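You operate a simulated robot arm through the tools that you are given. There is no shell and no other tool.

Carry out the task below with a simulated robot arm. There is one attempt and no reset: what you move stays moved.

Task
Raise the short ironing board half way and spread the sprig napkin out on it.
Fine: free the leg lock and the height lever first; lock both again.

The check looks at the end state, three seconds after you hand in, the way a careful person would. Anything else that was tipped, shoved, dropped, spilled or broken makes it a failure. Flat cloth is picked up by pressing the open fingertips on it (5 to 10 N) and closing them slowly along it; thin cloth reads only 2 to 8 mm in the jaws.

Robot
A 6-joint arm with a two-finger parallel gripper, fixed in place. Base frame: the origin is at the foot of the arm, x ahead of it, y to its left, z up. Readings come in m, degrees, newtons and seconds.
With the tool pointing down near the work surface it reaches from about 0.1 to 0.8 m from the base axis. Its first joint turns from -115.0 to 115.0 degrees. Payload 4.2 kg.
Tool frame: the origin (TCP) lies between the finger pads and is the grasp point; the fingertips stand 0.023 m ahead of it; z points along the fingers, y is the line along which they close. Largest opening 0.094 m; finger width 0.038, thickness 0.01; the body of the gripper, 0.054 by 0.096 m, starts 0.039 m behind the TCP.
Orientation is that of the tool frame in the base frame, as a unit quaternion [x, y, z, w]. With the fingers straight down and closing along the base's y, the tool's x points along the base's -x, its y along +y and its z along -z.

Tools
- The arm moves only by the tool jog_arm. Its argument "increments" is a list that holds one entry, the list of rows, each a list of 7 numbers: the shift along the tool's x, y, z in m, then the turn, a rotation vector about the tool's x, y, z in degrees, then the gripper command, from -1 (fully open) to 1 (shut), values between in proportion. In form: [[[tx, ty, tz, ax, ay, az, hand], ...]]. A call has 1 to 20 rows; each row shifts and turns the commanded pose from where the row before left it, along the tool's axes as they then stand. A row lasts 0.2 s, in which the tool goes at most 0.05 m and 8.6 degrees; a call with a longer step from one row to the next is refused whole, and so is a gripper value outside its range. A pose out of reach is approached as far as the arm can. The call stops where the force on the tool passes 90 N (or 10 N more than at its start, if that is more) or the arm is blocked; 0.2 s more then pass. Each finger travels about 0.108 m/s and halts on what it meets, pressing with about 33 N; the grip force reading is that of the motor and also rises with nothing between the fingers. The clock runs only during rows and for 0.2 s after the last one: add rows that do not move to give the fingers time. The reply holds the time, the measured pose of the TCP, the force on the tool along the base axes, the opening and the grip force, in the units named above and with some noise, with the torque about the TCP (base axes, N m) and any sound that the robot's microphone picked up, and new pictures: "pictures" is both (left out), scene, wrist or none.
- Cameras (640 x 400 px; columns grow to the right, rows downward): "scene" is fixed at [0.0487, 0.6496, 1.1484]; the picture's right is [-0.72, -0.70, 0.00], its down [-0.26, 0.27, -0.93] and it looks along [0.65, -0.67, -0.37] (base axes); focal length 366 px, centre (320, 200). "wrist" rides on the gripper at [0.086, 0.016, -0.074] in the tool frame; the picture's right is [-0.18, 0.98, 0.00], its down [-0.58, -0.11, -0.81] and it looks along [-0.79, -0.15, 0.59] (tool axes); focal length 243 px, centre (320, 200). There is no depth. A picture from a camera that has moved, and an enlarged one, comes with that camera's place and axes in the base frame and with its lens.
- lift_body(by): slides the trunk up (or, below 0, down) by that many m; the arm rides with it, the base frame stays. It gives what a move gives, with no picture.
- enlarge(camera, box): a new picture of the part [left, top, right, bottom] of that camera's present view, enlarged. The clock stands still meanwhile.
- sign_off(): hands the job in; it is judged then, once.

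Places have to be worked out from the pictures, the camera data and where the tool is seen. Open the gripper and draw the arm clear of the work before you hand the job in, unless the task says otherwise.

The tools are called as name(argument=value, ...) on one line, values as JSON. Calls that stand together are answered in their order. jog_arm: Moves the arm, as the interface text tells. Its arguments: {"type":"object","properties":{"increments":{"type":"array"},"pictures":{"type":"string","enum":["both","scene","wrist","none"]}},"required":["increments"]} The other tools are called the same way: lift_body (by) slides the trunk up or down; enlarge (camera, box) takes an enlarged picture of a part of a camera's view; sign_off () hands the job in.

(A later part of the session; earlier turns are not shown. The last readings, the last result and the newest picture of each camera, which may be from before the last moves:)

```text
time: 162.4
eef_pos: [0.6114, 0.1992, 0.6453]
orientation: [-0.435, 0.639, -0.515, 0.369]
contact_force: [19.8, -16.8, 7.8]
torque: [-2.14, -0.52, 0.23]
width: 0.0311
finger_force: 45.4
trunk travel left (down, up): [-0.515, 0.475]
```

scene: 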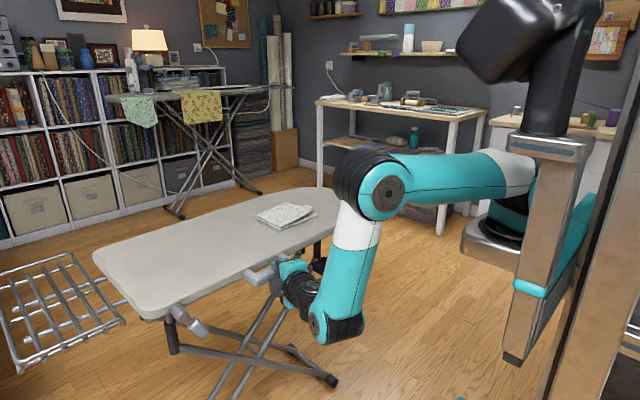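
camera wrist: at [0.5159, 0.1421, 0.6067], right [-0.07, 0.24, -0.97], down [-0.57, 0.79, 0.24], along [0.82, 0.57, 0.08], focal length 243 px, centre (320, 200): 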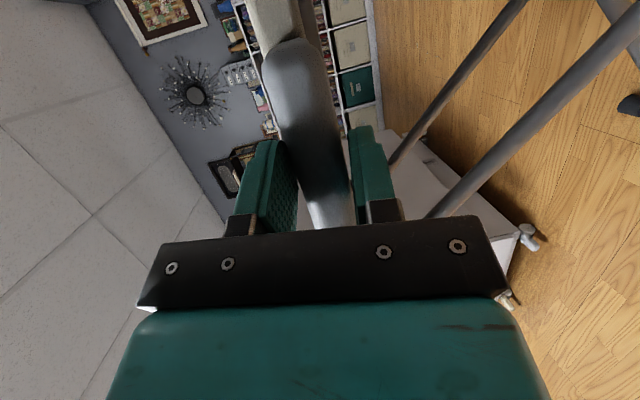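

It also moves down with about 8 N, so friction holds it in place. I'll continue down slowly to find the bottom stop.

jog_arm(increments=[[[0, 0.005, 0.0008, 0, 0, 0, 0.9], [0, 0.005, 0.0008, 0, 0, 0, 0.9], [0, 0.005, 0.0008, 0, 0, 0, 0.9], [0, 0.005, 0.0008, 0, 0, 0, 0.9], [0, 0.005, 0.0008, 0, 0, 0, 0.9], [0, 0, 0, 0, 0, 0, 0.9]]], pictures="none")

jog_arm(increments=[[[0, 0.004, 0.0006, 0, 0, 0, 0.9], [0, 0.004, 0.0006, 0, 0, 0, 0.9], [0, 0, 0, 0, 0, 0, 0.9]]], pictures="none")

```text
time: 163.8
eef_pos: [0.6102, 0.2001, 0.6202]
orientation: [-0.436, 0.639, -0.514, 0.37]
contact_force: [17.1, -21.4, 6.3]
torque: [-2.1, -0.46, -0.16]
width: 0.0308
finger_force: 45.2
trunk travel left (down, up): [-0.515, 0.475]
```

```text
time: 164.6
eef_pos: [0.6102, 0.2011, 0.6157]
orientation: [-0.434, 0.637, -0.518, 0.372]
contact_force: [8.1, -28.3, 28.2]
torque: [-2.08, -0.65, -0.54]
width: 0.0304
finger_force: 45.0
trunk travel left (down, up): [-0.515, 0.475]
```

The bottom stop is at TCP z≈0.615 (28 N), so the travel is 0.615–0.688 and half way is about 0.6515. I'll raise to that.

jog_arm(increments=[[[0, -0.006, -0.0009, 0, 0, 0, 0.9], [0.001, -0.006, -0.0009, 0, 0, 0, 0.9], [0.001, -0.006, -0.0009, 0, 0, 0, 0.9], [0, -0.006, -0.0009, 0, 0, 0, 0.9], [0, -0.006, -0.0009, 0, 0, 0, 0.9], [0, -0.006, -0.0009, 0, 0, 0, 0.9], [0, -0.006, -0.0009, 0, 0, 0, 0.9], [0, 0, 0, 0, 0, 0, 0.9]]], pictures="none")

```text
time: 166.4
eef_pos: [0.609, 0.1993, 0.6549]
orientation: [-0.438, 0.638, -0.512, 0.372]
contact_force: [-27.2, 30.6, -9.1]
torque: [-1.81, -0.08, 0.79]
width: 0.0311
finger_force: 45.2
trunk travel left (down, up): [-0.515, 0.475]
```

Slightly high at 0.655, so I'll ease down about 3 mm.

jog_arm(increments=[[[0, 0.0035, 0.0005, 0, 0, 0, 0.9], [0, 0, 0, 0, 0, 0, 0.9]]], pictures="none")

```text
time: 167.0
eef_pos: [0.6108, 0.1993, 0.6519]
orientation: [-0.437, 0.638, -0.514, 0.372]
contact_force: [-15.7, 31.9, 8.7]
torque: [-2.05, -0.58, 0.01]
width: 0.0308
finger_force: 44.7
trunk travel left (down, up): [-0.515, 0.475]
```

The height is 0.652, the middle of the travel. I'll release the handle and back off.

jog_arm(increments=[[[0, 0, 0, 0, 0, 0, 0.2], [0, 0, 0, 0, 0, 0, -0.2], [0, 0, 0, 0, 0, 0, -0.3], [0, 0, -0.015, 0, 0, 0, -0.3], [0, 0, -0.02, 0, 0, 0, -0.3], [0, 0, -0.02, 0, 0, 0, -0.3], [0, 0, -0.02, 0, 0, 0, -0.6], [0, 0, 0, 0, 0, 0, -1]]], pictures="both")

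enlarge(camera="scene", box=[80, 170, 380, 370])

```text
time: 168.8
eef_pos: [0.5413, 0.2231, 0.6659]
orientation: [-0.437, 0.639, -0.514, 0.369]
contact_force: [-0.3, 0.3, 1.2]
torque: [-0.01, -0.01, -0.02]
width: 0.0939
finger_force: 0.1
trunk travel left (down, up): [-0.515, 0.475]
camera wrist: at [0.4391, 0.1678, 0.6619], right [-0.11, 0.26, -0.96], down [-0.52, 0.8, 0.28], along [0.84, 0.53, 0.05], focal length 243 px, centre (320, 200)
```

scene: 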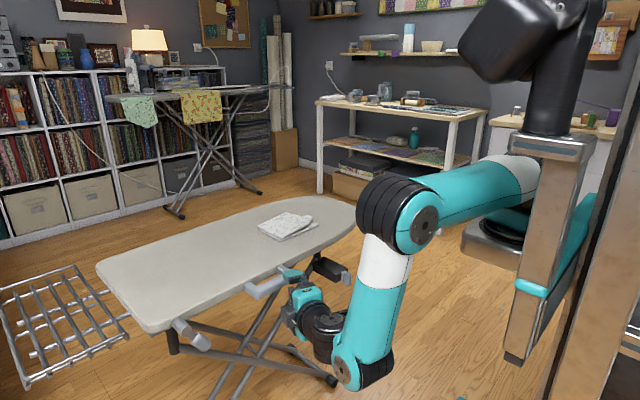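
wrist: 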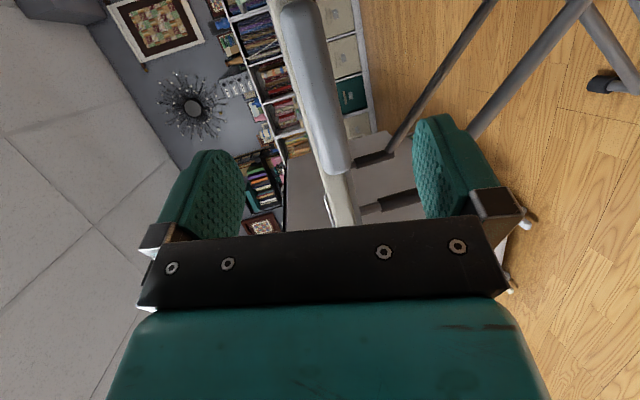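

```text
2.00 times, centred on (230, 270) of scene
camera zoom: at [0.0487, 0.6496, 1.1484], right [-0.72, -0.7, 0.0], down [-0.26, 0.27, -0.93], along [0.65, -0.67, -0.37], focal length 733 px, centre (500, 60)
```

zoom: 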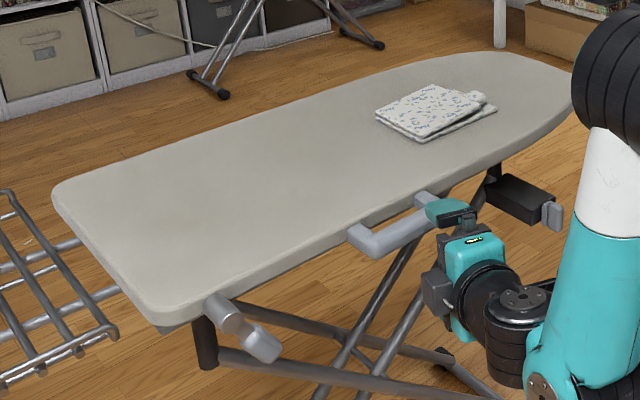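

The board holds at mid height, and the handle end measures about 3.6 cm higher than before. Next I'll relock the leg lock: its pivot should now be near (y 0.4235, z 0.649) with the paddle hanging 63° down, so I'll swing over beside it.

jog_arm(increments=[[[-0.0306, -0.0063, -0.0154, 0, 0, 0, -1], [-0.0306, -0.0063, -0.0154, 0, 0, 0, -1], [-0.0306, -0.0063, -0.0154, 0, 0, 0, -1], [-0.0306, -0.0063, -0.0154, 0, 0, 0, -1], [-0.0306, -0.0063, -0.0154, 0, 0, 0, -1], [-0.0306, -0.0063, -0.0154, 0, 0, 0, -1], [0, 0, 0, -0.19, -8.3, -1.7, 1], [0, 0, 0, -0.19, -8.3, -1.7, 1], [0, 0, 0, 0, 0, 0, 1]]], pictures="none")

lift_body(by=-0.14)

jog_arm(increments=[[[0, 0, 0, 0, 0, 0, 1]]], pictures="both")

enlarge(camera="wrist", box=[220, 0, 480, 220])

```text
time: 170.8
eef_pos: [0.5573, 0.3391, 0.7222]
orientation: [-0.527, 0.567, -0.454, 0.441]
contact_force: [-0.8, 0.0, 0.1]
torque: [0.02, -0.01, 0.01]
width: 0.0
finger_force: 32.9
out of reach, approached as far as the arm can: row 3, 4, 5, 6
trunk travel left (down, up): [-0.515, 0.475]
```

```text
time: 172.4
eef_pos: [0.5576, 0.3389, 0.5823]
orientation: [-0.527, 0.567, -0.454, 0.441]
contact_force: [-0.2, 0.8, -0.1]
torque: [-0.02, 0.0, -0.02]
width: 0.0002
finger_force: 33.0
trunk travel left (down, up): [-0.375, 0.615]
```

```text
time: 172.8
eef_pos: [0.5569, 0.3386, 0.5824]
orientation: [-0.526, 0.568, -0.454, 0.441]
contact_force: [0.5, -0.1, 0.0]
torque: [-0.01, 0.0, 0.0]
width: 0.0001
finger_force: 33.2
trunk travel left (down, up): [-0.375, 0.615]
camera wrist: at [0.4764, 0.2569, 0.5784], right [-0.18, 0.22, -0.96], down [-0.74, 0.62, 0.28], along [0.65, 0.76, 0.05], focal length 243 px, centre (320, 200)
```

scene: 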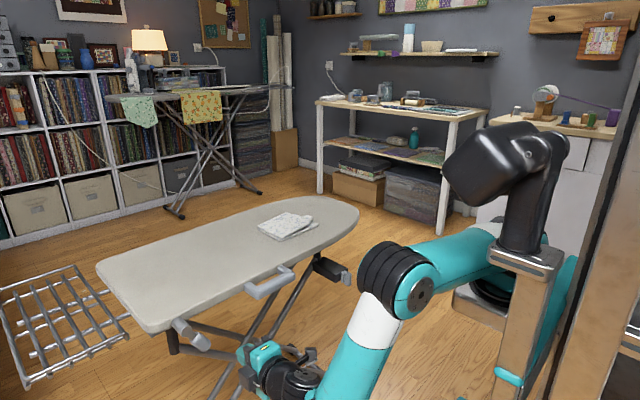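
wrist: 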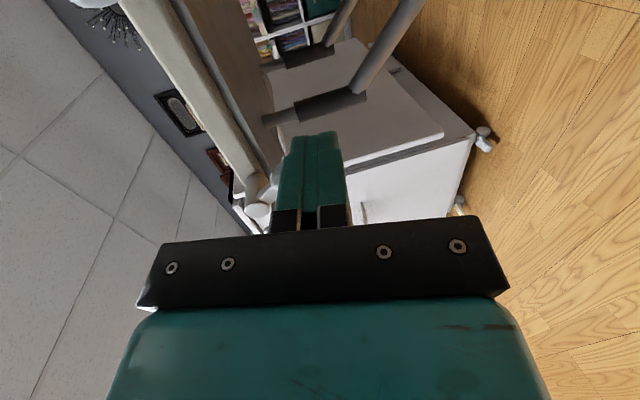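

```text
1.82 times, centred on (350, 110) of wrist
camera zoom: at [0.4764, 0.2569, 0.5784], right [-0.18, 0.22, -0.96], down [-0.74, 0.62, 0.28], along [0.65, 0.76, 0.05], focal length 441 px, centre (266, 364)
```

zoom: 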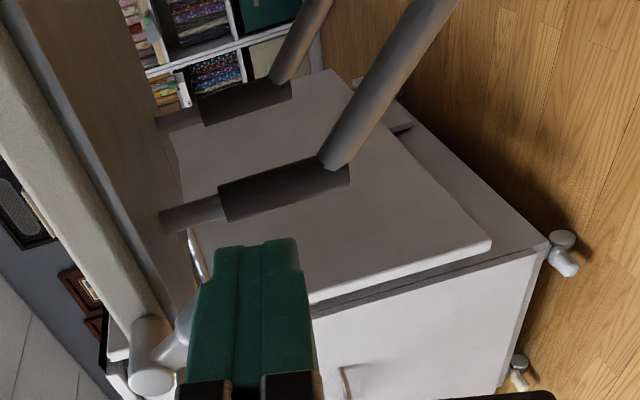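

I'll move to the +y side of the hanging paddle, still in front of it, to about (0.53, 0.445, 0.588).

jog_arm(increments=[[[-0.0264, 0.0007, -0.0078, 0, 0, 0, 1], [-0.0264, 0.0007, -0.0078, 0, 0, 0, 1], [-0.0264, 0.0007, -0.0078, 0, 0, 0, 1], [-0.0264, 0.0007, -0.0078, 0, 0, 0, 1], [0, 0, 0, 0, 0, 0, 1]]], pictures="both")

enlarge(camera="wrist", box=[220, 0, 480, 220])

enlarge(camera="scene", box=[130, 280, 290, 390])

```text
time: 174.0
eef_pos: [0.5312, 0.447, 0.5878]
orientation: [-0.528, 0.567, -0.455, 0.44]
contact_force: [0.0, 1.4, 0.7]
torque: [0.0, 0.0, -0.03]
width: 0.0
finger_force: 33.4
trunk travel left (down, up): [-0.375, 0.615]
camera wrist: at [0.4508, 0.3648, 0.5848], right [-0.18, 0.22, -0.96], down [-0.73, 0.62, 0.28], along [0.65, 0.76, 0.05], focal length 243 px, centre (320, 200)
```

scene: 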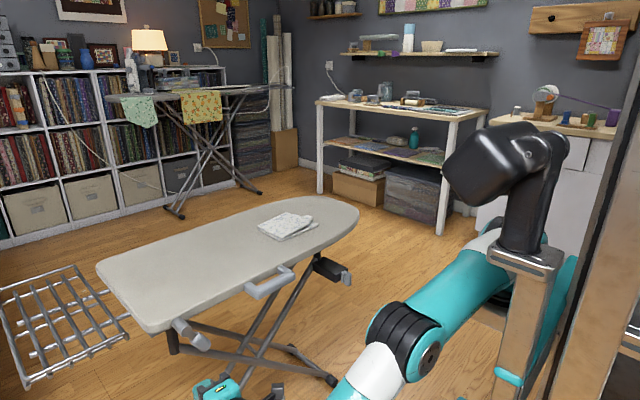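
wrist: 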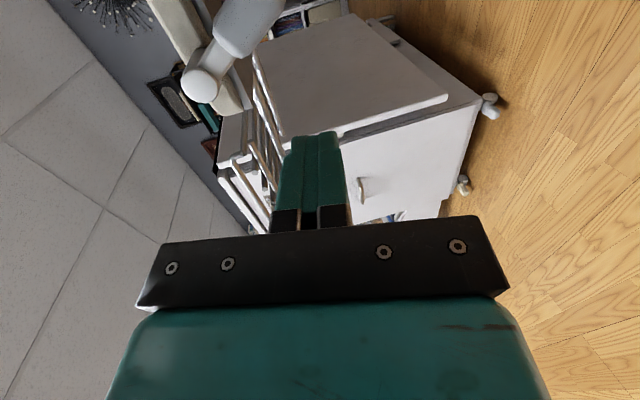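

```text
1.82 times, centred on (350, 110) of wrist
camera zoom: at [0.4508, 0.3648, 0.5848], right [-0.18, 0.22, -0.96], down [-0.73, 0.62, 0.28], along [0.65, 0.76, 0.05], focal length 441 px, centre (266, 364)
```

zoom: 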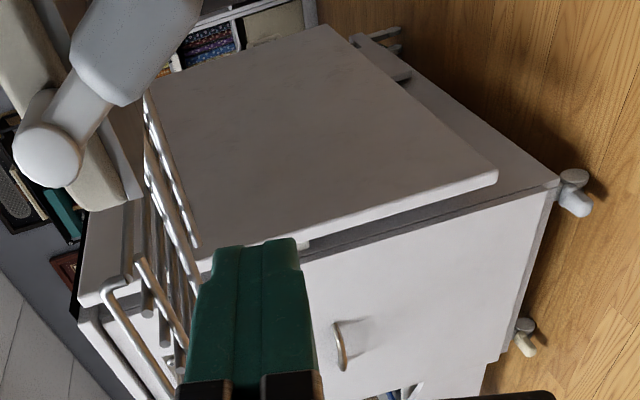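

```text
3.64 times, centred on (210, 335) of scene
camera zoom: at [0.0487, 0.6496, 1.1484], right [-0.72, -0.7, 0.0], down [-0.26, 0.27, -0.93], along [0.65, -0.67, -0.37], focal length 1332 px, centre (720, -291)
```

zoom: 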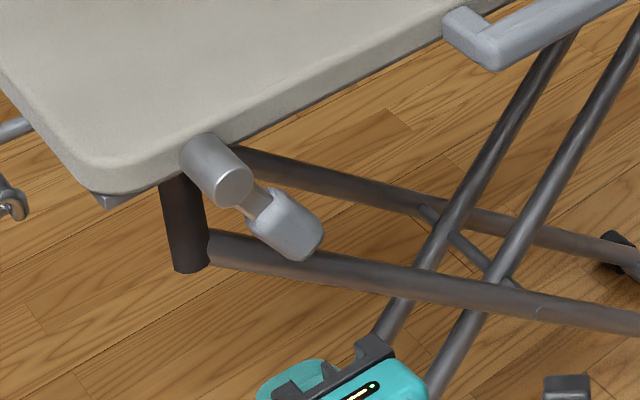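

The geometry is confirmed: the cap is at z≈0.649 and the paddle 64° down. I'll advance beside it at y 0.447.

jog_arm(increments=[[[-0.0014, -0.0046, 0.0225, 0, 0, 0, 1], [-0.0014, -0.0046, 0.0225, 0, 0, 0, 1], [-0.0014, -0.0046, 0.0225, 0, 0, 0, 1], [-0.0014, -0.0046, 0.0225, 0, 0, 0, 1], [0, 0, 0, 0, 0, 0, 1]]], pictures="wrist")

enlarge(camera="scene", box=[130, 280, 290, 390])

```text
time: 175.2
eef_pos: [0.6217, 0.44, 0.59]
orientation: [-0.526, 0.568, -0.454, 0.441]
contact_force: [-0.3, -0.1, 1.0]
torque: [0.0, 0.02, 0.02]
width: 0.0001
finger_force: 33.3
out of reach, approached as far as the arm can: row 4
trunk travel left (down, up): [-0.375, 0.615]
camera wrist: at [0.5411, 0.3576, 0.5871], right [-0.18, 0.22, -0.96], down [-0.74, 0.62, 0.28], along [0.65, 0.76, 0.05], focal length 243 px, centre (320, 200)
```

wrist: 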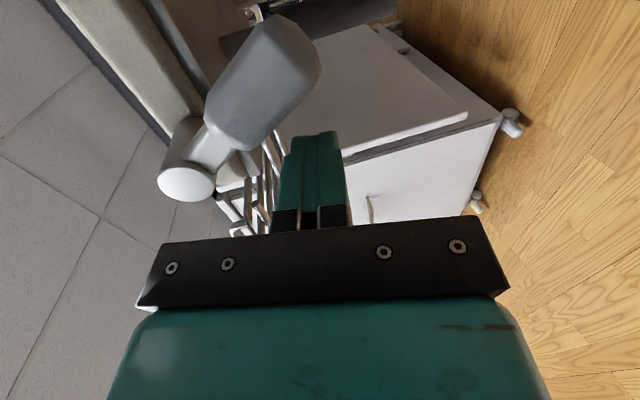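

```text
3.64 times, centred on (210, 335) of scene
camera zoom: at [0.0487, 0.6496, 1.1484], right [-0.72, -0.7, 0.0], down [-0.26, 0.27, -0.93], along [0.65, -0.67, -0.37], focal length 1332 px, centre (720, -291)
```

zoom: 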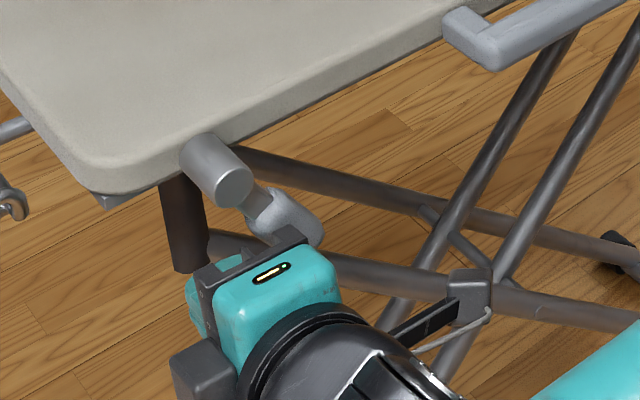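

The fingers are beside the paddle at its lower +y side. I'll sweep along the arc toward -y and up to bring the lever back to horizontal.

jog_arm(increments=[[[0.0106, -0.0013, 0.0004, 0, 0, 0, 1], [0.0106, -0.0013, 0.0004, 0, 0, 0, 1], [0.0106, -0.0013, 0.0004, 0, 0, 0, 1], [0.0103, -0.0065, -0.0007, 0, 0, 0, 1], [0.0103, -0.0065, -0.0007, 0, 0, 0, 1], [0, 0, 0, 0, 0, 0, 1]]], pictures="wrist")

enlarge(camera="scene", box=[130, 280, 290, 390])

```text
time: 176.6
eef_pos: [0.6222, 0.3868, 0.6049]
orientation: [-0.526, 0.567, -0.454, 0.442]
contact_force: [-0.6, -0.5, -0.5]
torque: [0.02, -0.03, 0.0]
width: 0.0003
finger_force: 33.0
trunk travel left (down, up): [-0.375, 0.615]
camera wrist: at [0.5418, 0.3049, 0.602], right [-0.18, 0.22, -0.96], down [-0.73, 0.62, 0.28], along [0.65, 0.76, 0.05], focal length 243 px, centre (320, 200)
```

wrist: 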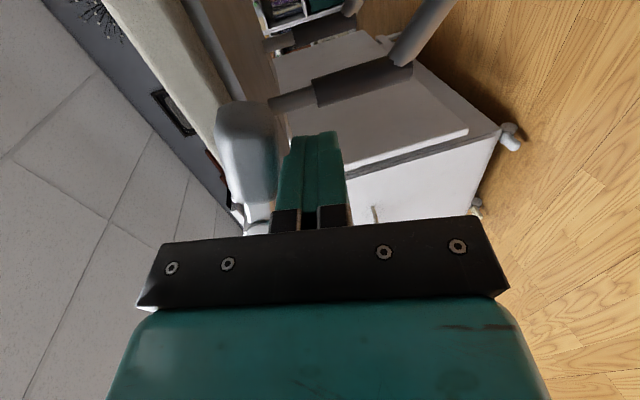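

```text
3.64 times, centred on (210, 335) of scene
camera zoom: at [0.0487, 0.6496, 1.1484], right [-0.72, -0.7, 0.0], down [-0.26, 0.27, -0.93], along [0.65, -0.67, -0.37], focal length 1332 px, centre (720, -291)
```

zoom: 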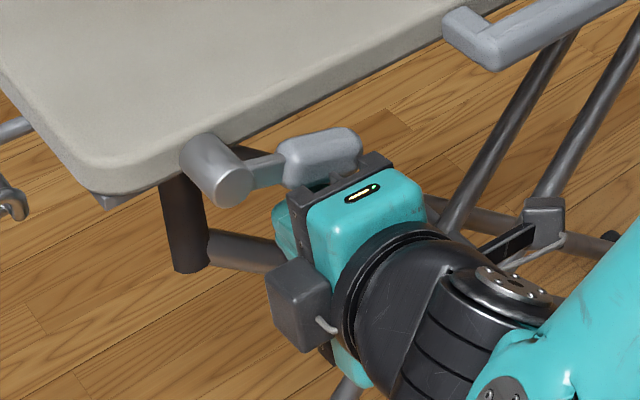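

The lever is coming up with almost no force. I'll finish the arc up to horizontal and press lightly into the stop.

jog_arm(increments=[[[0.0065, -0.0105, -0.0017, 0, 0, 0, 1], [0.0065, -0.0105, -0.0017, 0, 0, 0, 1], [0, -0.004, -0.0006, 0, 0, 0, 1], [0, 0, 0, 0, 0, 0, 1]]], pictures="wrist")

enlarge(camera="scene", box=[130, 280, 290, 390])

```text
time: 177.6
eef_pos: [0.623, 0.3737, 0.6233]
orientation: [-0.531, 0.567, -0.452, 0.438]
contact_force: [-5.8, 5.0, -36.9]
torque: [-0.81, 0.07, 0.12]
width: 0.0
finger_force: 33.4
trunk travel left (down, up): [-0.375, 0.615]
camera wrist: at [0.5415, 0.2913, 0.6224], right [-0.19, 0.21, -0.96], down [-0.73, 0.62, 0.28], along [0.65, 0.76, 0.03], focal length 243 px, centre (320, 200)
```

wrist: 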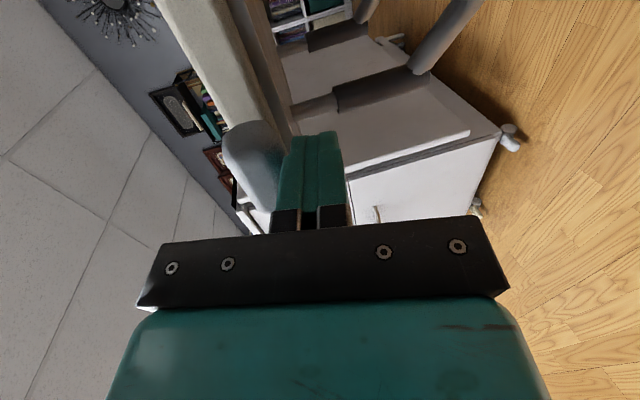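

```text
3.64 times, centred on (210, 335) of scene
camera zoom: at [0.0487, 0.6496, 1.1484], right [-0.72, -0.7, 0.0], down [-0.26, 0.27, -0.93], along [0.65, -0.67, -0.37], focal length 1332 px, centre (720, -291)
```

zoom: 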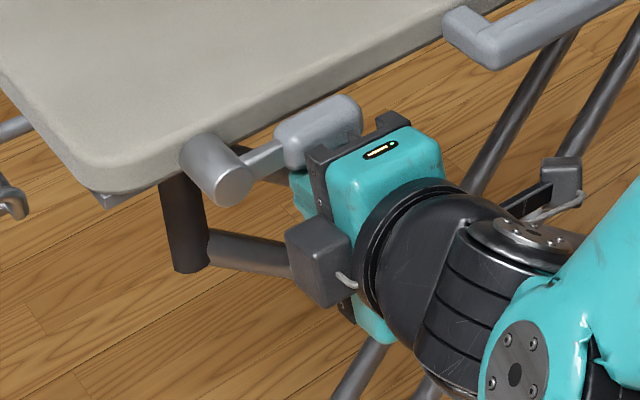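

The lever is at its horizontal stop (37 N). I'll drop the fingers away, back out, and check the board height again.

jog_arm(increments=[[[0, 0.008, 0.0012, 0, 0, 0, 1], [0, 0.008, 0.0012, 0, 0, 0, 1], [0, 0.0, -0.025, 0, 0, 0, 1], [0, 0.0, -0.025, 0, 0, 0, 1], [0, 0, -0.025, 0, 0, 0, -1], [0, 0, -0.015, 0, 0, 0, -1], [0, 0, 0, 0, 0, 0, -1]]], pictures="both")

enlarge(camera="wrist", box=[220, 0, 480, 220])

enlarge(camera="scene", box=[80, 170, 380, 370])

```text
time: 179.2
eef_pos: [0.5328, 0.3769, 0.631]
orientation: [-0.527, 0.567, -0.454, 0.442]
contact_force: [-0.1, 0.8, 0.4]
torque: [0.01, 0.02, -0.02]
width: 0.0942
finger_force: 0.0
trunk travel left (down, up): [-0.375, 0.615]
camera wrist: at [0.452, 0.2954, 0.6284], right [-0.18, 0.22, -0.96], down [-0.74, 0.62, 0.28], along [0.65, 0.76, 0.05], focal length 243 px, centre (320, 200)
```

scene: 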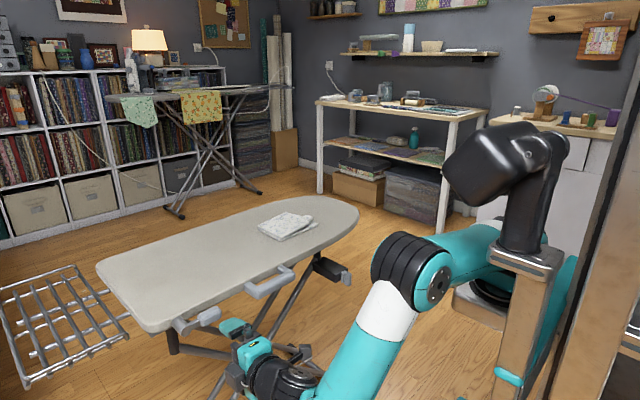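
wrist: 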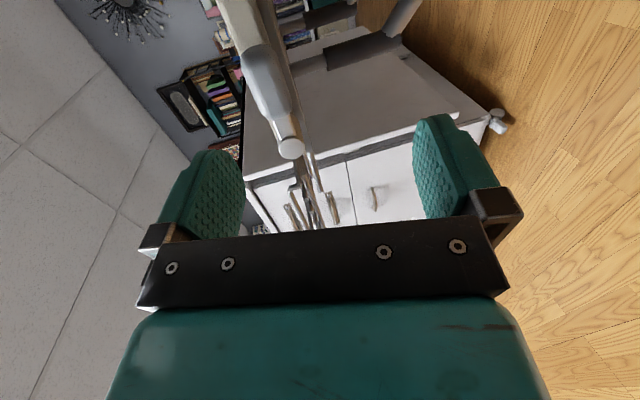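

```text
1.82 times, centred on (350, 110) of wrist
camera zoom: at [0.452, 0.2954, 0.6284], right [-0.18, 0.22, -0.96], down [-0.74, 0.62, 0.28], along [0.65, 0.76, 0.05], focal length 441 px, centre (266, 364)
```

zoom: 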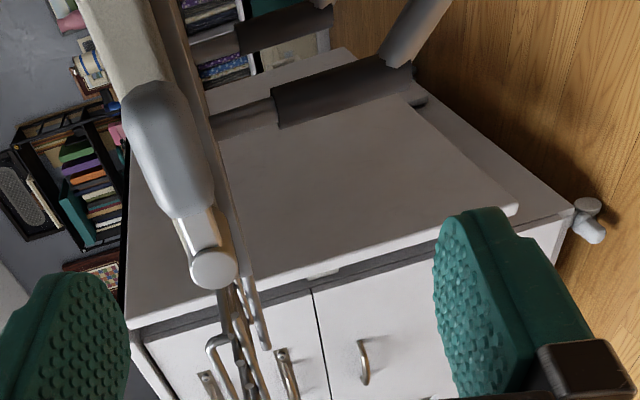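

```text
2.00 times, centred on (230, 270) of scene
camera zoom: at [0.0487, 0.6496, 1.1484], right [-0.72, -0.7, 0.0], down [-0.26, 0.27, -0.93], along [0.65, -0.67, -0.37], focal length 733 px, centre (500, 60)
```

zoom: 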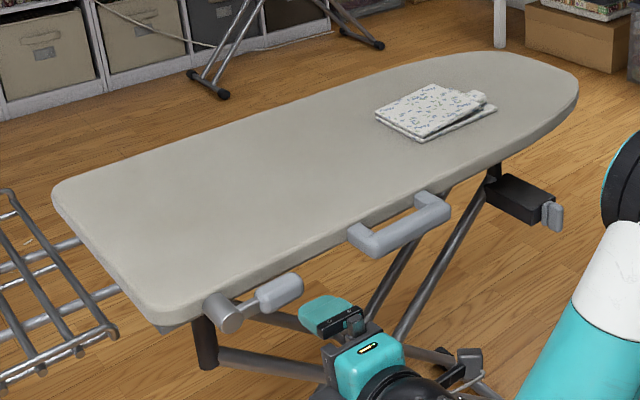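

The leg lock is relocked horizontally and the board height is unchanged. Now the height lever, whose centre should be near (0.667, -0.11, 0.532): I'll raise the trunk and swing back to the diagonal approach.

lift_body(by=0.16)

jog_arm(increments=[[[0.0367, 0.0173, 0.0057, 0.12, 4.9, 1.0, -1], [0.036, 0.0168, 0.0087, 0.12, 4.9, 1.0, -1], [0.0352, 0.016, 0.0117, 0.12, 4.9, 1.0, -1], [0.0345, 0.0155, 0.0147, 0.12, 4.9, 1.0, -1], [0.0337, 0.0149, 0.0177, 0.12, 4.9, 1.0, -1], [0.032, 0.0144, 0.0203, 0.12, 4.9, 1.0, -1], [0.0303, 0.0139, 0.0229, 0.12, 4.9, 1.0, -1], [0.0286, 0.0134, 0.0255, 0.12, 4.9, 1.0, -1], [0.0268, 0.0129, 0.028, 0.12, 4.9, 1.0, -1], [0, 0, 0, 0, 0, 0, -1]]], pictures="both")

```text
time: 181.1
eef_pos: [0.5338, 0.3771, 0.7914]
orientation: [-0.526, 0.567, -0.454, 0.441]
contact_force: [0.1, -0.4, -0.5]
torque: [0.03, 0.0, 0.0]
width: 0.0942
finger_force: 0.0
trunk travel left (down, up): [-0.535, 0.455]
```

```text
time: 183.3
eef_pos: [0.5345, 0.0532, 0.621]
orientation: [-0.268, 0.726, -0.588, 0.234]
contact_force: [0.2, 0.3, 0.7]
torque: [0.01, -0.02, -0.01]
width: 0.0937
finger_force: 0.0
trunk travel left (down, up): [-0.535, 0.455]
camera wrist: at [0.419, 0.053, 0.6178], right [0.03, 0.28, -0.96], down [-0.08, 0.96, 0.28], along [1.0, 0.07, 0.05], focal length 243 px, centre (320, 200)
```

scene: 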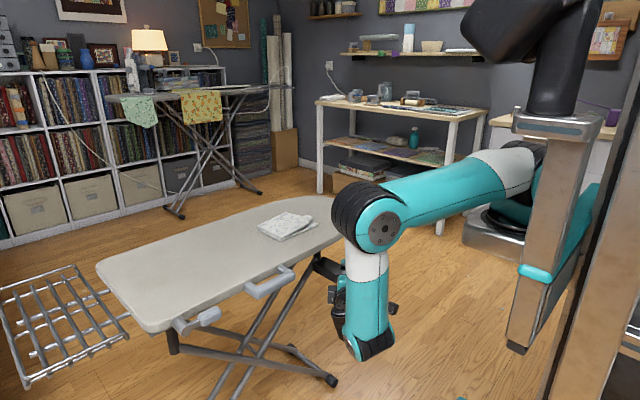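
wrist: 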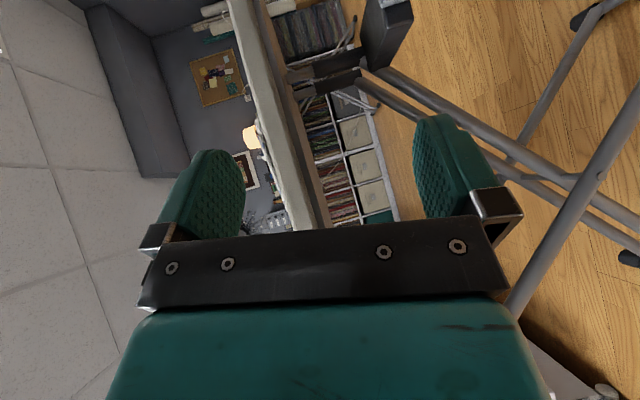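

All reachable. I'll move in closer to see the tab at its new height.

jog_arm(increments=[[[-0.0042, 0.0096, 0.0302, 0, 0, 0, 1], [-0.0042, 0.0096, 0.0302, 0, 0, 0, 1], [-0.0042, 0.0096, 0.0302, 0, 0, 0, 1], [0, 0, 0, 0, 0, 0, 1]]], pictures="wrist")

enlarge(camera="wrist", box=[220, 0, 420, 200])

```text
time: 184.3
eef_pos: [0.6002, -0.0005, 0.5745]
orientation: [-0.268, 0.726, -0.588, 0.236]
contact_force: [-0.2, 0.2, 0.0]
torque: [0.0, -0.04, 0.0]
width: 0.0001
finger_force: 33.3
trunk travel left (down, up): [-0.535, 0.455]
camera wrist: at [0.4852, -0.001, 0.5712], right [0.03, 0.28, -0.96], down [-0.08, 0.96, 0.28], along [1.0, 0.07, 0.05], focal length 243 px, centre (320, 200)
```

wrist: 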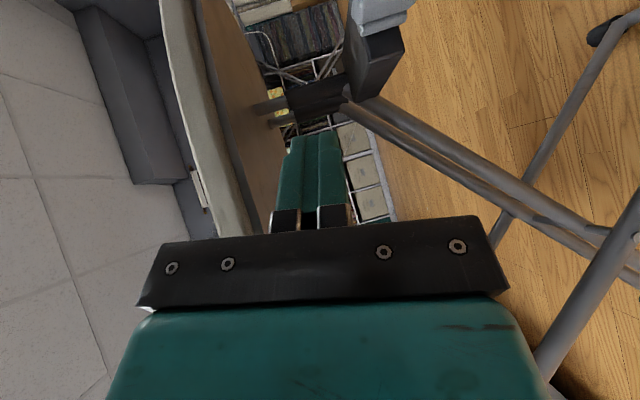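

```text
2.00 times, centred on (320, 100) of wrist
camera zoom: at [0.4852, -0.001, 0.5712], right [0.03, 0.28, -0.96], down [-0.08, 0.96, 0.28], along [1.0, 0.07, 0.05], focal length 485 px, centre (320, 400)
```

zoom: 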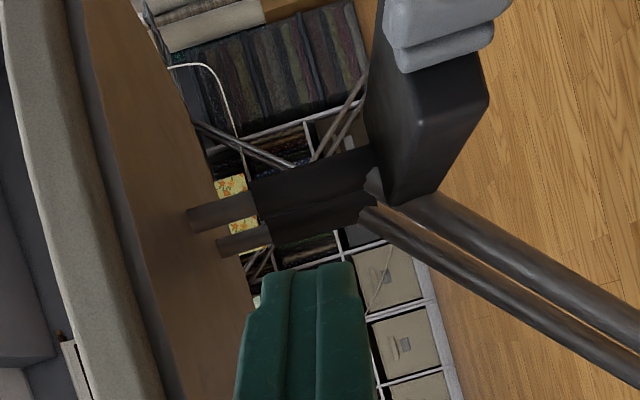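

The box hasn't moved: it stays at z≈0.50, and the posts telescope out of the board above it. So the lever is still at its old place, and I'll line up beside its top end on the +y side.

jog_arm(increments=[[[-0.0013, 0.0107, 0.0262, 0, 0, 0, 1], [-0.0013, 0.0107, 0.0262, 0, 0, 0, 1], [-0.0013, 0.0107, 0.0262, 0, 0, 0, 1], [0, 0, 0, 0, 0, 0, 1]]], pictures="wrist")

enlarge(camera="wrist", box=[220, 0, 420, 200])

```text
time: 185.3
eef_pos: [0.651, -0.05, 0.5286]
orientation: [-0.27, 0.726, -0.588, 0.234]
contact_force: [0.0, 0.2, 0.8]
torque: [0.0, -0.04, 0.0]
width: 0.0
finger_force: 33.4
trunk travel left (down, up): [-0.535, 0.455]
camera wrist: at [0.535, -0.0509, 0.5247], right [0.03, 0.28, -0.96], down [-0.08, 0.96, 0.28], along [1.0, 0.07, 0.05], focal length 243 px, centre (320, 200)
```

wrist: 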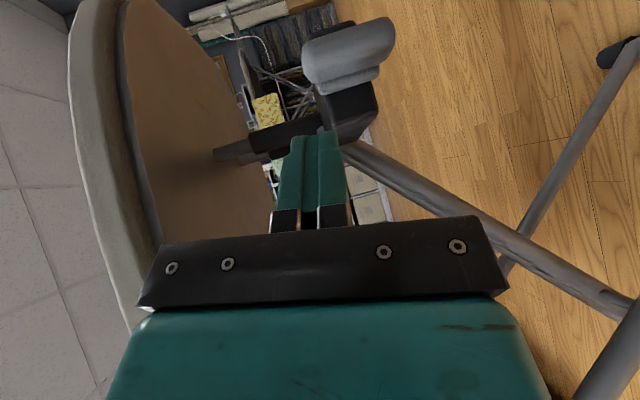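

```text
2.00 times, centred on (320, 100) of wrist
camera zoom: at [0.535, -0.0509, 0.5247], right [0.03, 0.28, -0.96], down [-0.08, 0.96, 0.28], along [1.0, 0.07, 0.05], focal length 485 px, centre (320, 400)
```

zoom: 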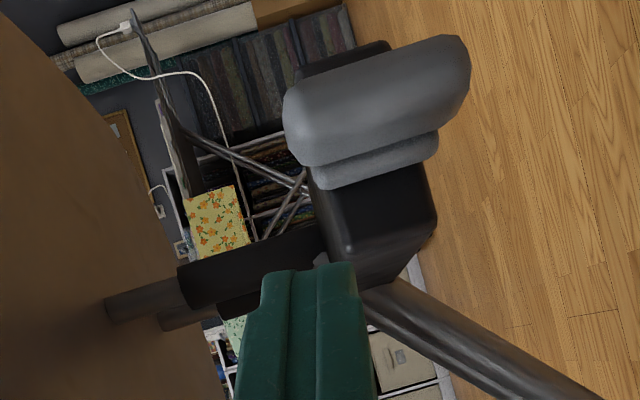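

The fingertips are just beside the upper end of the paddle. I'll push toward -y.

jog_arm(increments=[[[0.0033, -0.0008, 0.0036, 0, 0, 0, 1], [0.0033, -0.0008, 0.0036, 0, 0, 0, 1], [0.0033, -0.0008, 0.0036, 0, 0, 0, 1], [0.0033, -0.0008, 0.0036, 0, 0, 0, 1], [0.0033, -0.0008, 0.0036, 0, 0, 0, 1], [0, 0, 0, 0, 0, 0, 1]]], pictures="wrist")

enlarge(camera="wrist", box=[220, 0, 420, 200])

```text
time: 186.7
eef_pos: [0.6509, -0.0737, 0.5281]
orientation: [-0.269, 0.726, -0.589, 0.234]
contact_force: [0.5, -0.8, 0.3]
torque: [0.0, -0.03, 0.05]
width: 0.0
finger_force: 32.6
trunk travel left (down, up): [-0.535, 0.455]
camera wrist: at [0.5351, -0.0744, 0.5248], right [0.02, 0.28, -0.96], down [-0.08, 0.96, 0.28], along [1.0, 0.07, 0.05], focal length 243 px, centre (320, 200)
```

wrist: 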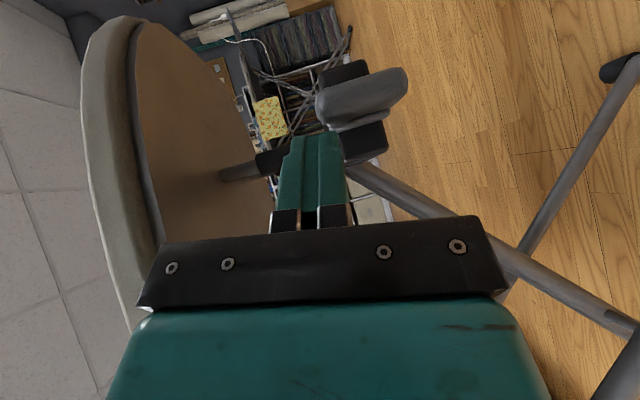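

```text
2.00 times, centred on (320, 100) of wrist
camera zoom: at [0.5351, -0.0744, 0.5248], right [0.02, 0.28, -0.96], down [-0.08, 0.96, 0.28], along [1.0, 0.07, 0.05], focal length 485 px, centre (320, 400)
```

zoom: 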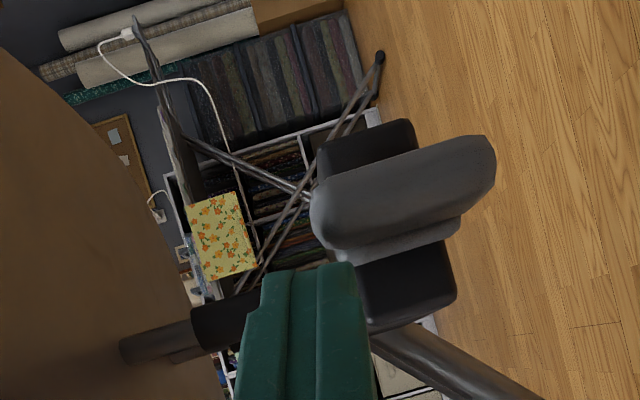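

No contact yet. I'll continue toward -y.

jog_arm(increments=[[[0.0033, -0.0008, 0.0036, 0, 0, 0, 1], [0.0033, -0.0008, 0.0036, 0, 0, 0, 1], [0.0033, -0.0008, 0.0036, 0, 0, 0, 1], [0.0033, -0.0008, 0.0036, 0, 0, 0, 1], [0, 0, 0, 0, 0, 0, 1]]], pictures="wrist")

enlarge(camera="wrist", box=[220, 20, 420, 220])

```text
time: 187.9
eef_pos: [0.651, -0.0937, 0.5284]
orientation: [-0.269, 0.726, -0.588, 0.233]
contact_force: [-0.8, 0.4, 0.1]
torque: [0.02, 0.02, 0.0]
width: 0.0
finger_force: 33.5
trunk travel left (down, up): [-0.535, 0.455]
camera wrist: at [0.5356, -0.0938, 0.525], right [0.02, 0.28, -0.96], down [-0.08, 0.96, 0.28], along [1.0, 0.07, 0.05], focal length 243 px, centre (320, 200)
```

wrist: 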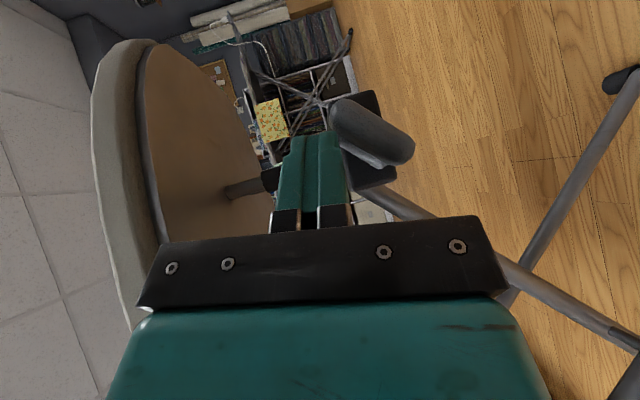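

```text
2.00 times, centred on (320, 120) of wrist
camera zoom: at [0.5356, -0.0938, 0.525], right [0.02, 0.28, -0.96], down [-0.08, 0.96, 0.28], along [1.0, 0.07, 0.05], focal length 485 px, centre (320, 360)
```

zoom: 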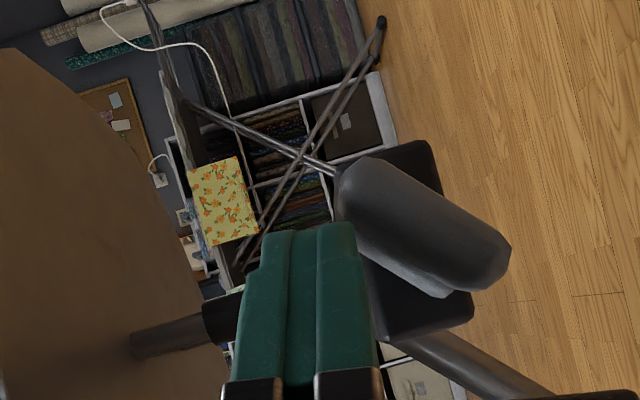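

The paddle is rotating back, about 40° so far. I'll continue -y a bit more, then press down on its -y end.

jog_arm(increments=[[[0.0033, -0.0008, 0.0036, 0, 0, 0, 1], [0.0033, -0.0008, 0.0036, 0, 0, 0, 1], [0.002, 0.003, 0.003, 0, 0, 0, 1], [0.002, 0.003, 0.003, 0, 0, 0, 1], [0, 0, 0, 0, 0, 0, 1]]], pictures="wrist")

enlarge(camera="wrist", box=[220, 20, 420, 220])

```text
time: 189.1
eef_pos: [0.6514, -0.1089, 0.5208]
orientation: [-0.268, 0.725, -0.589, 0.235]
contact_force: [-0.2, -0.4, 0.8]
torque: [-0.02, 0.0, 0.03]
width: 0.0
finger_force: 33.4
trunk travel left (down, up): [-0.535, 0.455]
camera wrist: at [0.5357, -0.1097, 0.5178], right [0.02, 0.28, -0.96], down [-0.08, 0.96, 0.28], along [1.0, 0.07, 0.05], focal length 243 px, centre (320, 200)
```

wrist: 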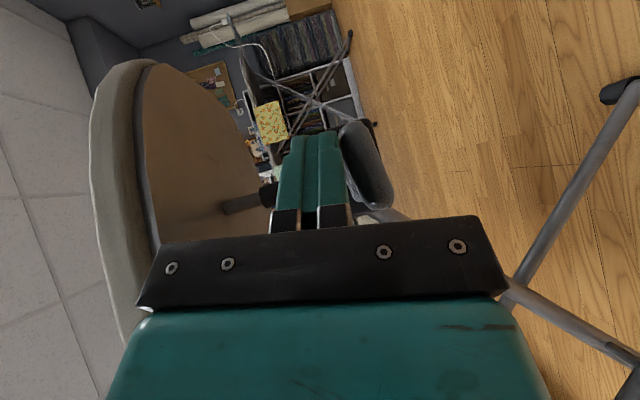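

```text
2.00 times, centred on (320, 120) of wrist
camera zoom: at [0.5357, -0.1097, 0.5178], right [0.02, 0.28, -0.96], down [-0.08, 0.96, 0.28], along [1.0, 0.07, 0.05], focal length 485 px, centre (320, 360)
```

zoom: 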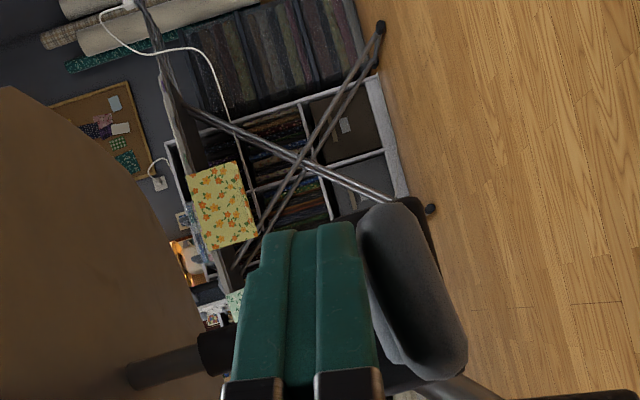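

It's almost horizontal again. I'll shift further over the -y end and press down until I feel the stop.

jog_arm(increments=[[[0.0033, -0.0008, 0.0036, 0, 0, 0, 1], [0.0033, -0.0008, 0.0036, 0, 0, 0, 1], [0, 0.003, 0, 0, 0, 0, 1], [0, 0, 0, 0, 0, 0, 1]]], pictures="none")

jog_arm(increments=[[[0, 0.003, 0, 0, 0, 0, 1], [0, 0, 0, 0, 0, 0, 1]]], pictures="none")

jog_arm(increments=[[[0, 0.003, 0, 0, 0, 0, 1], [0, 0, 0, 0, 0, 0, 1]]], pictures="wrist")

enlarge(camera="wrist", box=[220, 20, 420, 220])

```text
time: 190.1
eef_pos: [0.6515, -0.1184, 0.5189]
orientation: [-0.267, 0.725, -0.59, 0.235]
contact_force: [2.4, -8.0, 15.5]
torque: [-0.16, -0.46, -0.21]
width: 0.0
finger_force: 32.6
trunk travel left (down, up): [-0.535, 0.455]
```

```text
time: 190.7
eef_pos: [0.6516, -0.1192, 0.5191]
orientation: [-0.268, 0.723, -0.592, 0.236]
contact_force: [2.5, -14.8, 37.8]
torque: [-0.38, -1.04, -0.38]
width: 0.0
finger_force: 33.1
trunk travel left (down, up): [-0.535, 0.455]
```

```text
time: 191.3
eef_pos: [0.6518, -0.119, 0.5192]
orientation: [-0.267, 0.72, -0.595, 0.238]
contact_force: [1.7, -19.0, 57.7]
torque: [-0.46, -1.58, -0.52]
width: 0.0
finger_force: 33.0
trunk travel left (down, up): [-0.535, 0.455]
camera wrist: at [0.5354, -0.1194, 0.5144], right [0.04, 0.27, -0.96], down [-0.09, 0.96, 0.26], along [1.0, 0.07, 0.06], focal length 243 px, centre (320, 200)
```

wrist: 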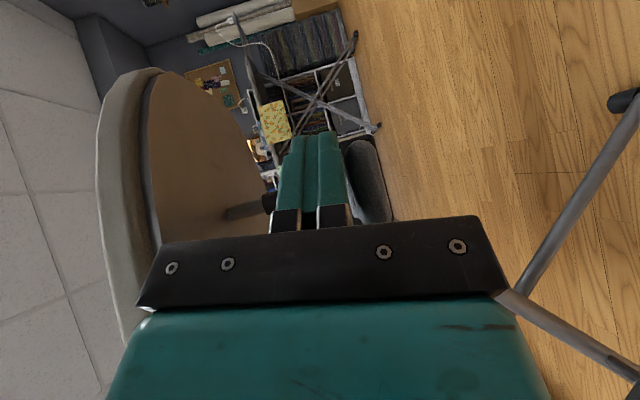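

```text
2.00 times, centred on (320, 120) of wrist
camera zoom: at [0.5354, -0.1194, 0.5144], right [0.04, 0.27, -0.96], down [-0.09, 0.96, 0.26], along [1.0, 0.07, 0.06], focal length 485 px, centre (320, 360)
```

zoom: 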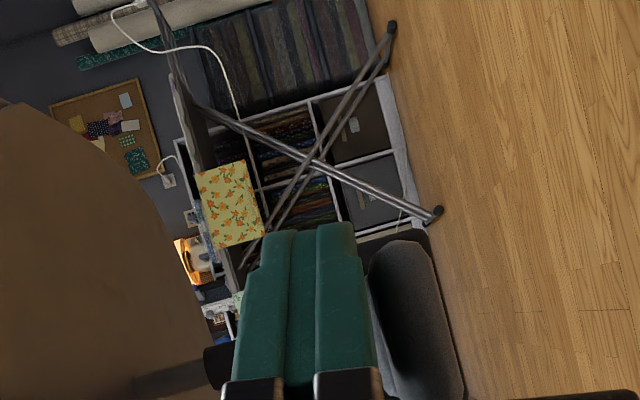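

The lever is at its locked stop and solid under 58 N. I'll lift off, retreat, and verify both locks and the height.

jog_arm(increments=[[[0, -0.01, 0, 0, 0, 0, 1], [0, -0.012, 0, 0, 0, 0, 1], [0, 0, -0.03, 0, 0, 0, 1], [0, 0, -0.03, 0, 0, 0, 1], [0, 0, -0.03, 0, 0, 0, 1], [0, 0, 0, 0, 0, 0, -1]]], pictures="both")

enlarge(camera="wrist", box=[240, 40, 400, 200])

enlarge(camera="scene", box=[80, 170, 380, 370])

```text
time: 192.7
eef_pos: [0.5931, -0.0553, 0.5526]
orientation: [-0.269, 0.726, -0.588, 0.234]
contact_force: [-0.3, 0.5, 0.0]
torque: [-0.02, -0.02, 0.02]
width: 0.0816
finger_force: 0.2
trunk travel left (down, up): [-0.535, 0.455]
camera wrist: at [0.4785, -0.0562, 0.5482], right [0.02, 0.28, -0.96], down [-0.08, 0.96, 0.28], along [1.0, 0.07, 0.05], focal length 243 px, centre (320, 200)
```

scene: 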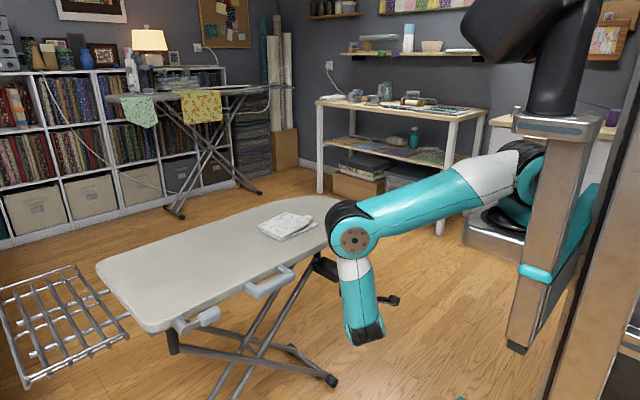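
wrist: 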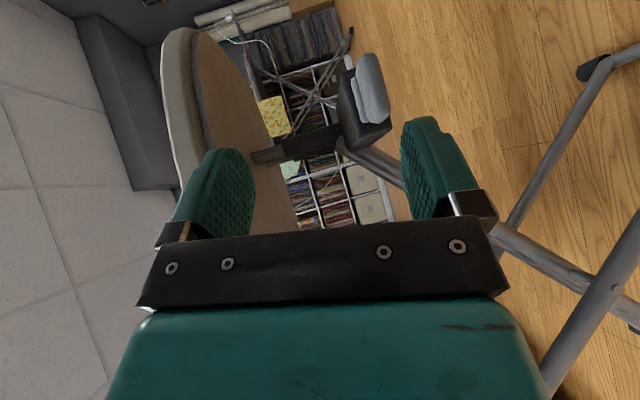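

```text
2.50 times, centred on (320, 120) of wrist
camera zoom: at [0.4785, -0.0562, 0.5482], right [0.02, 0.28, -0.96], down [-0.08, 0.96, 0.28], along [1.0, 0.07, 0.05], focal length 606 px, centre (320, 400)
```

zoom: 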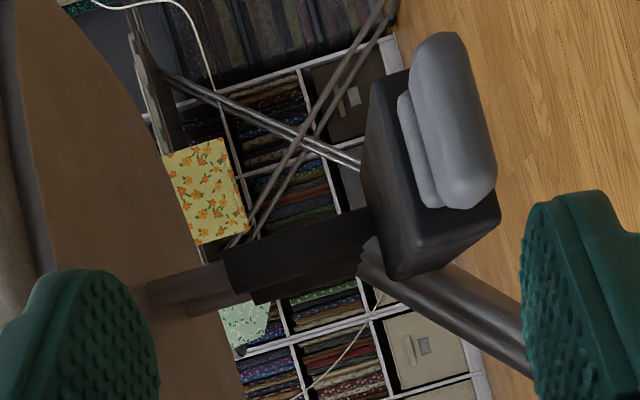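

```text
2.00 times, centred on (230, 270) of scene
camera zoom: at [0.0487, 0.6496, 1.1484], right [-0.72, -0.7, 0.0], down [-0.26, 0.27, -0.93], along [0.65, -0.67, -0.37], focal length 733 px, centre (500, 60)
```

zoom: 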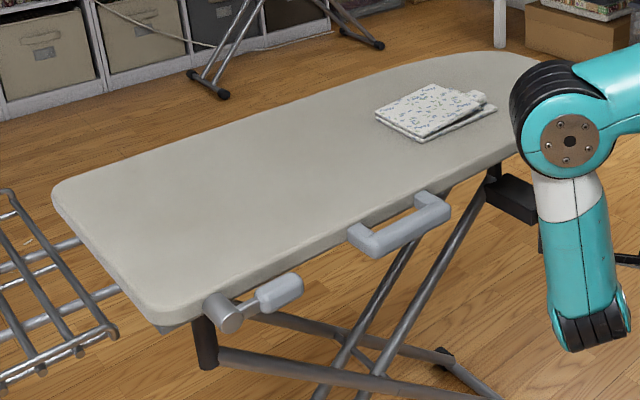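

Both locks are back in their locked positions and the board is at mid height. Now the napkin: I'll retreat, raise the trunk and then swing the tool over the board pointing down.

jog_arm(increments=[[[0, 0, -0.025, 0, 0, 0, -1], [0, 0, -0.02, 0, 0, 0, -1], [0, 0, 0, 0, 0, 0, -1]]], pictures="none")

lift_body(by=0.38)

jog_arm(increments=[[[-0.03, 0, 0.02, 0, 0, 0, -1], [-0.03, 0, 0.02, 0, 0, 0, -1], [-0.03, 0, 0.02, 0, 0, 0, -1], [-0.03, 0, 0.02, 0, 0, 0, -1], [0, 0, 0, 0, 0, 0, -1]]], pictures="scene")

```text
time: 193.5
eef_pos: [0.564, -0.0227, 0.5608]
orientation: [-0.269, 0.726, -0.589, 0.233]
contact_force: [-0.8, 0.0, -0.3]
torque: [0.02, 0.03, 0.03]
width: 0.0937
finger_force: 0.2
trunk travel left (down, up): [-0.535, 0.455]
```

```text
time: 197.1
eef_pos: [0.5642, -0.0229, 0.9412]
orientation: [-0.269, 0.726, -0.589, 0.234]
contact_force: [0.6, 0.0, -1.2]
torque: [0.0, 0.01, -0.02]
width: 0.094
finger_force: 0.1
trunk travel left (down, up): [-0.915, 0.075]
```

```text
time: 198.3
eef_pos: [0.7047, 0.0004, 0.9266]
orientation: [-0.269, 0.725, -0.589, 0.235]
contact_force: [0.0, -0.6, -0.7]
torque: [-0.02, 0.0, 0.04]
width: 0.0941
finger_force: 0.1
trunk travel left (down, up): [-0.915, 0.075]
```

scene: 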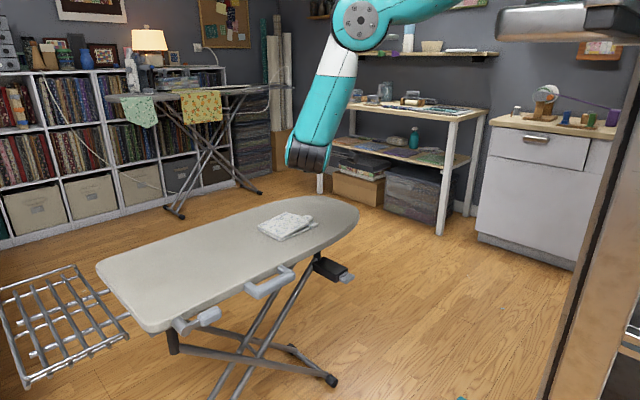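

There's a clear view of the board and napkin. I'll pitch the tool down.

jog_arm(increments=[[[0, 0, 0, -8, 0, 0, -1], [0, 0, 0, -8, 0, 0, -1], [0, 0, 0, -8, 0, 0, -1], [0, 0, 0, -8, 0, 0, -1], [0, 0, 0, -8, 0, 0, -1], [0, 0, 0, -8, 0, 0, -1], [0, 0, 0, -8, 0, 0, -1], [0, 0, 0, -8, 0, 0, -1], [0, 0, 0, -8, 0, 0, -1], [0, 0, 0, -6, 0, 0, -1], [0, 0, 0, 0, 0, 0, -1]]], pictures="both")

```text
time: 200.7
eef_pos: [0.707, -0.0005, 0.9285]
orientation: [-0.357, 0.934, 0.001, 0.014]
contact_force: [-0.8, -0.4, -0.4]
torque: [0.01, -0.03, 0.01]
width: 0.0937
finger_force: 0.2
trunk travel left (down, up): [-0.915, 0.075]
camera wrist: at [0.6293, -0.0471, 1.0005], right [-0.52, 0.86, 0.0], down [0.49, 0.3, 0.82], along [0.7, 0.42, -0.57], focal length 243 px, centre (320, 200)
```

scene: 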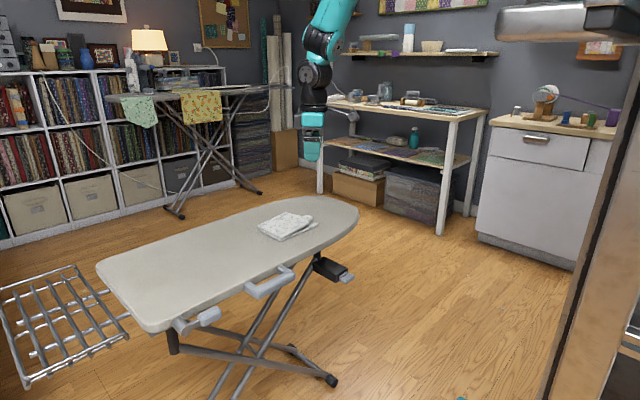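
wrist: 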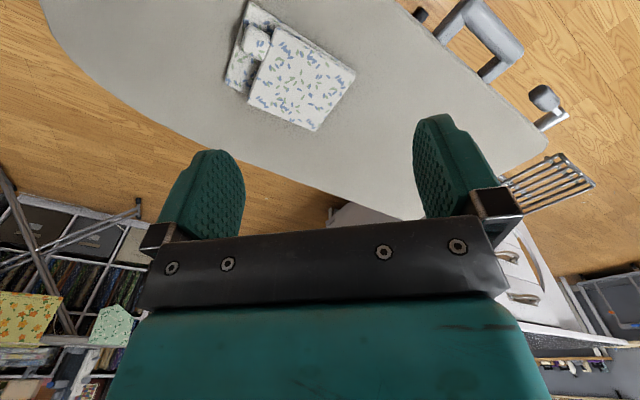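

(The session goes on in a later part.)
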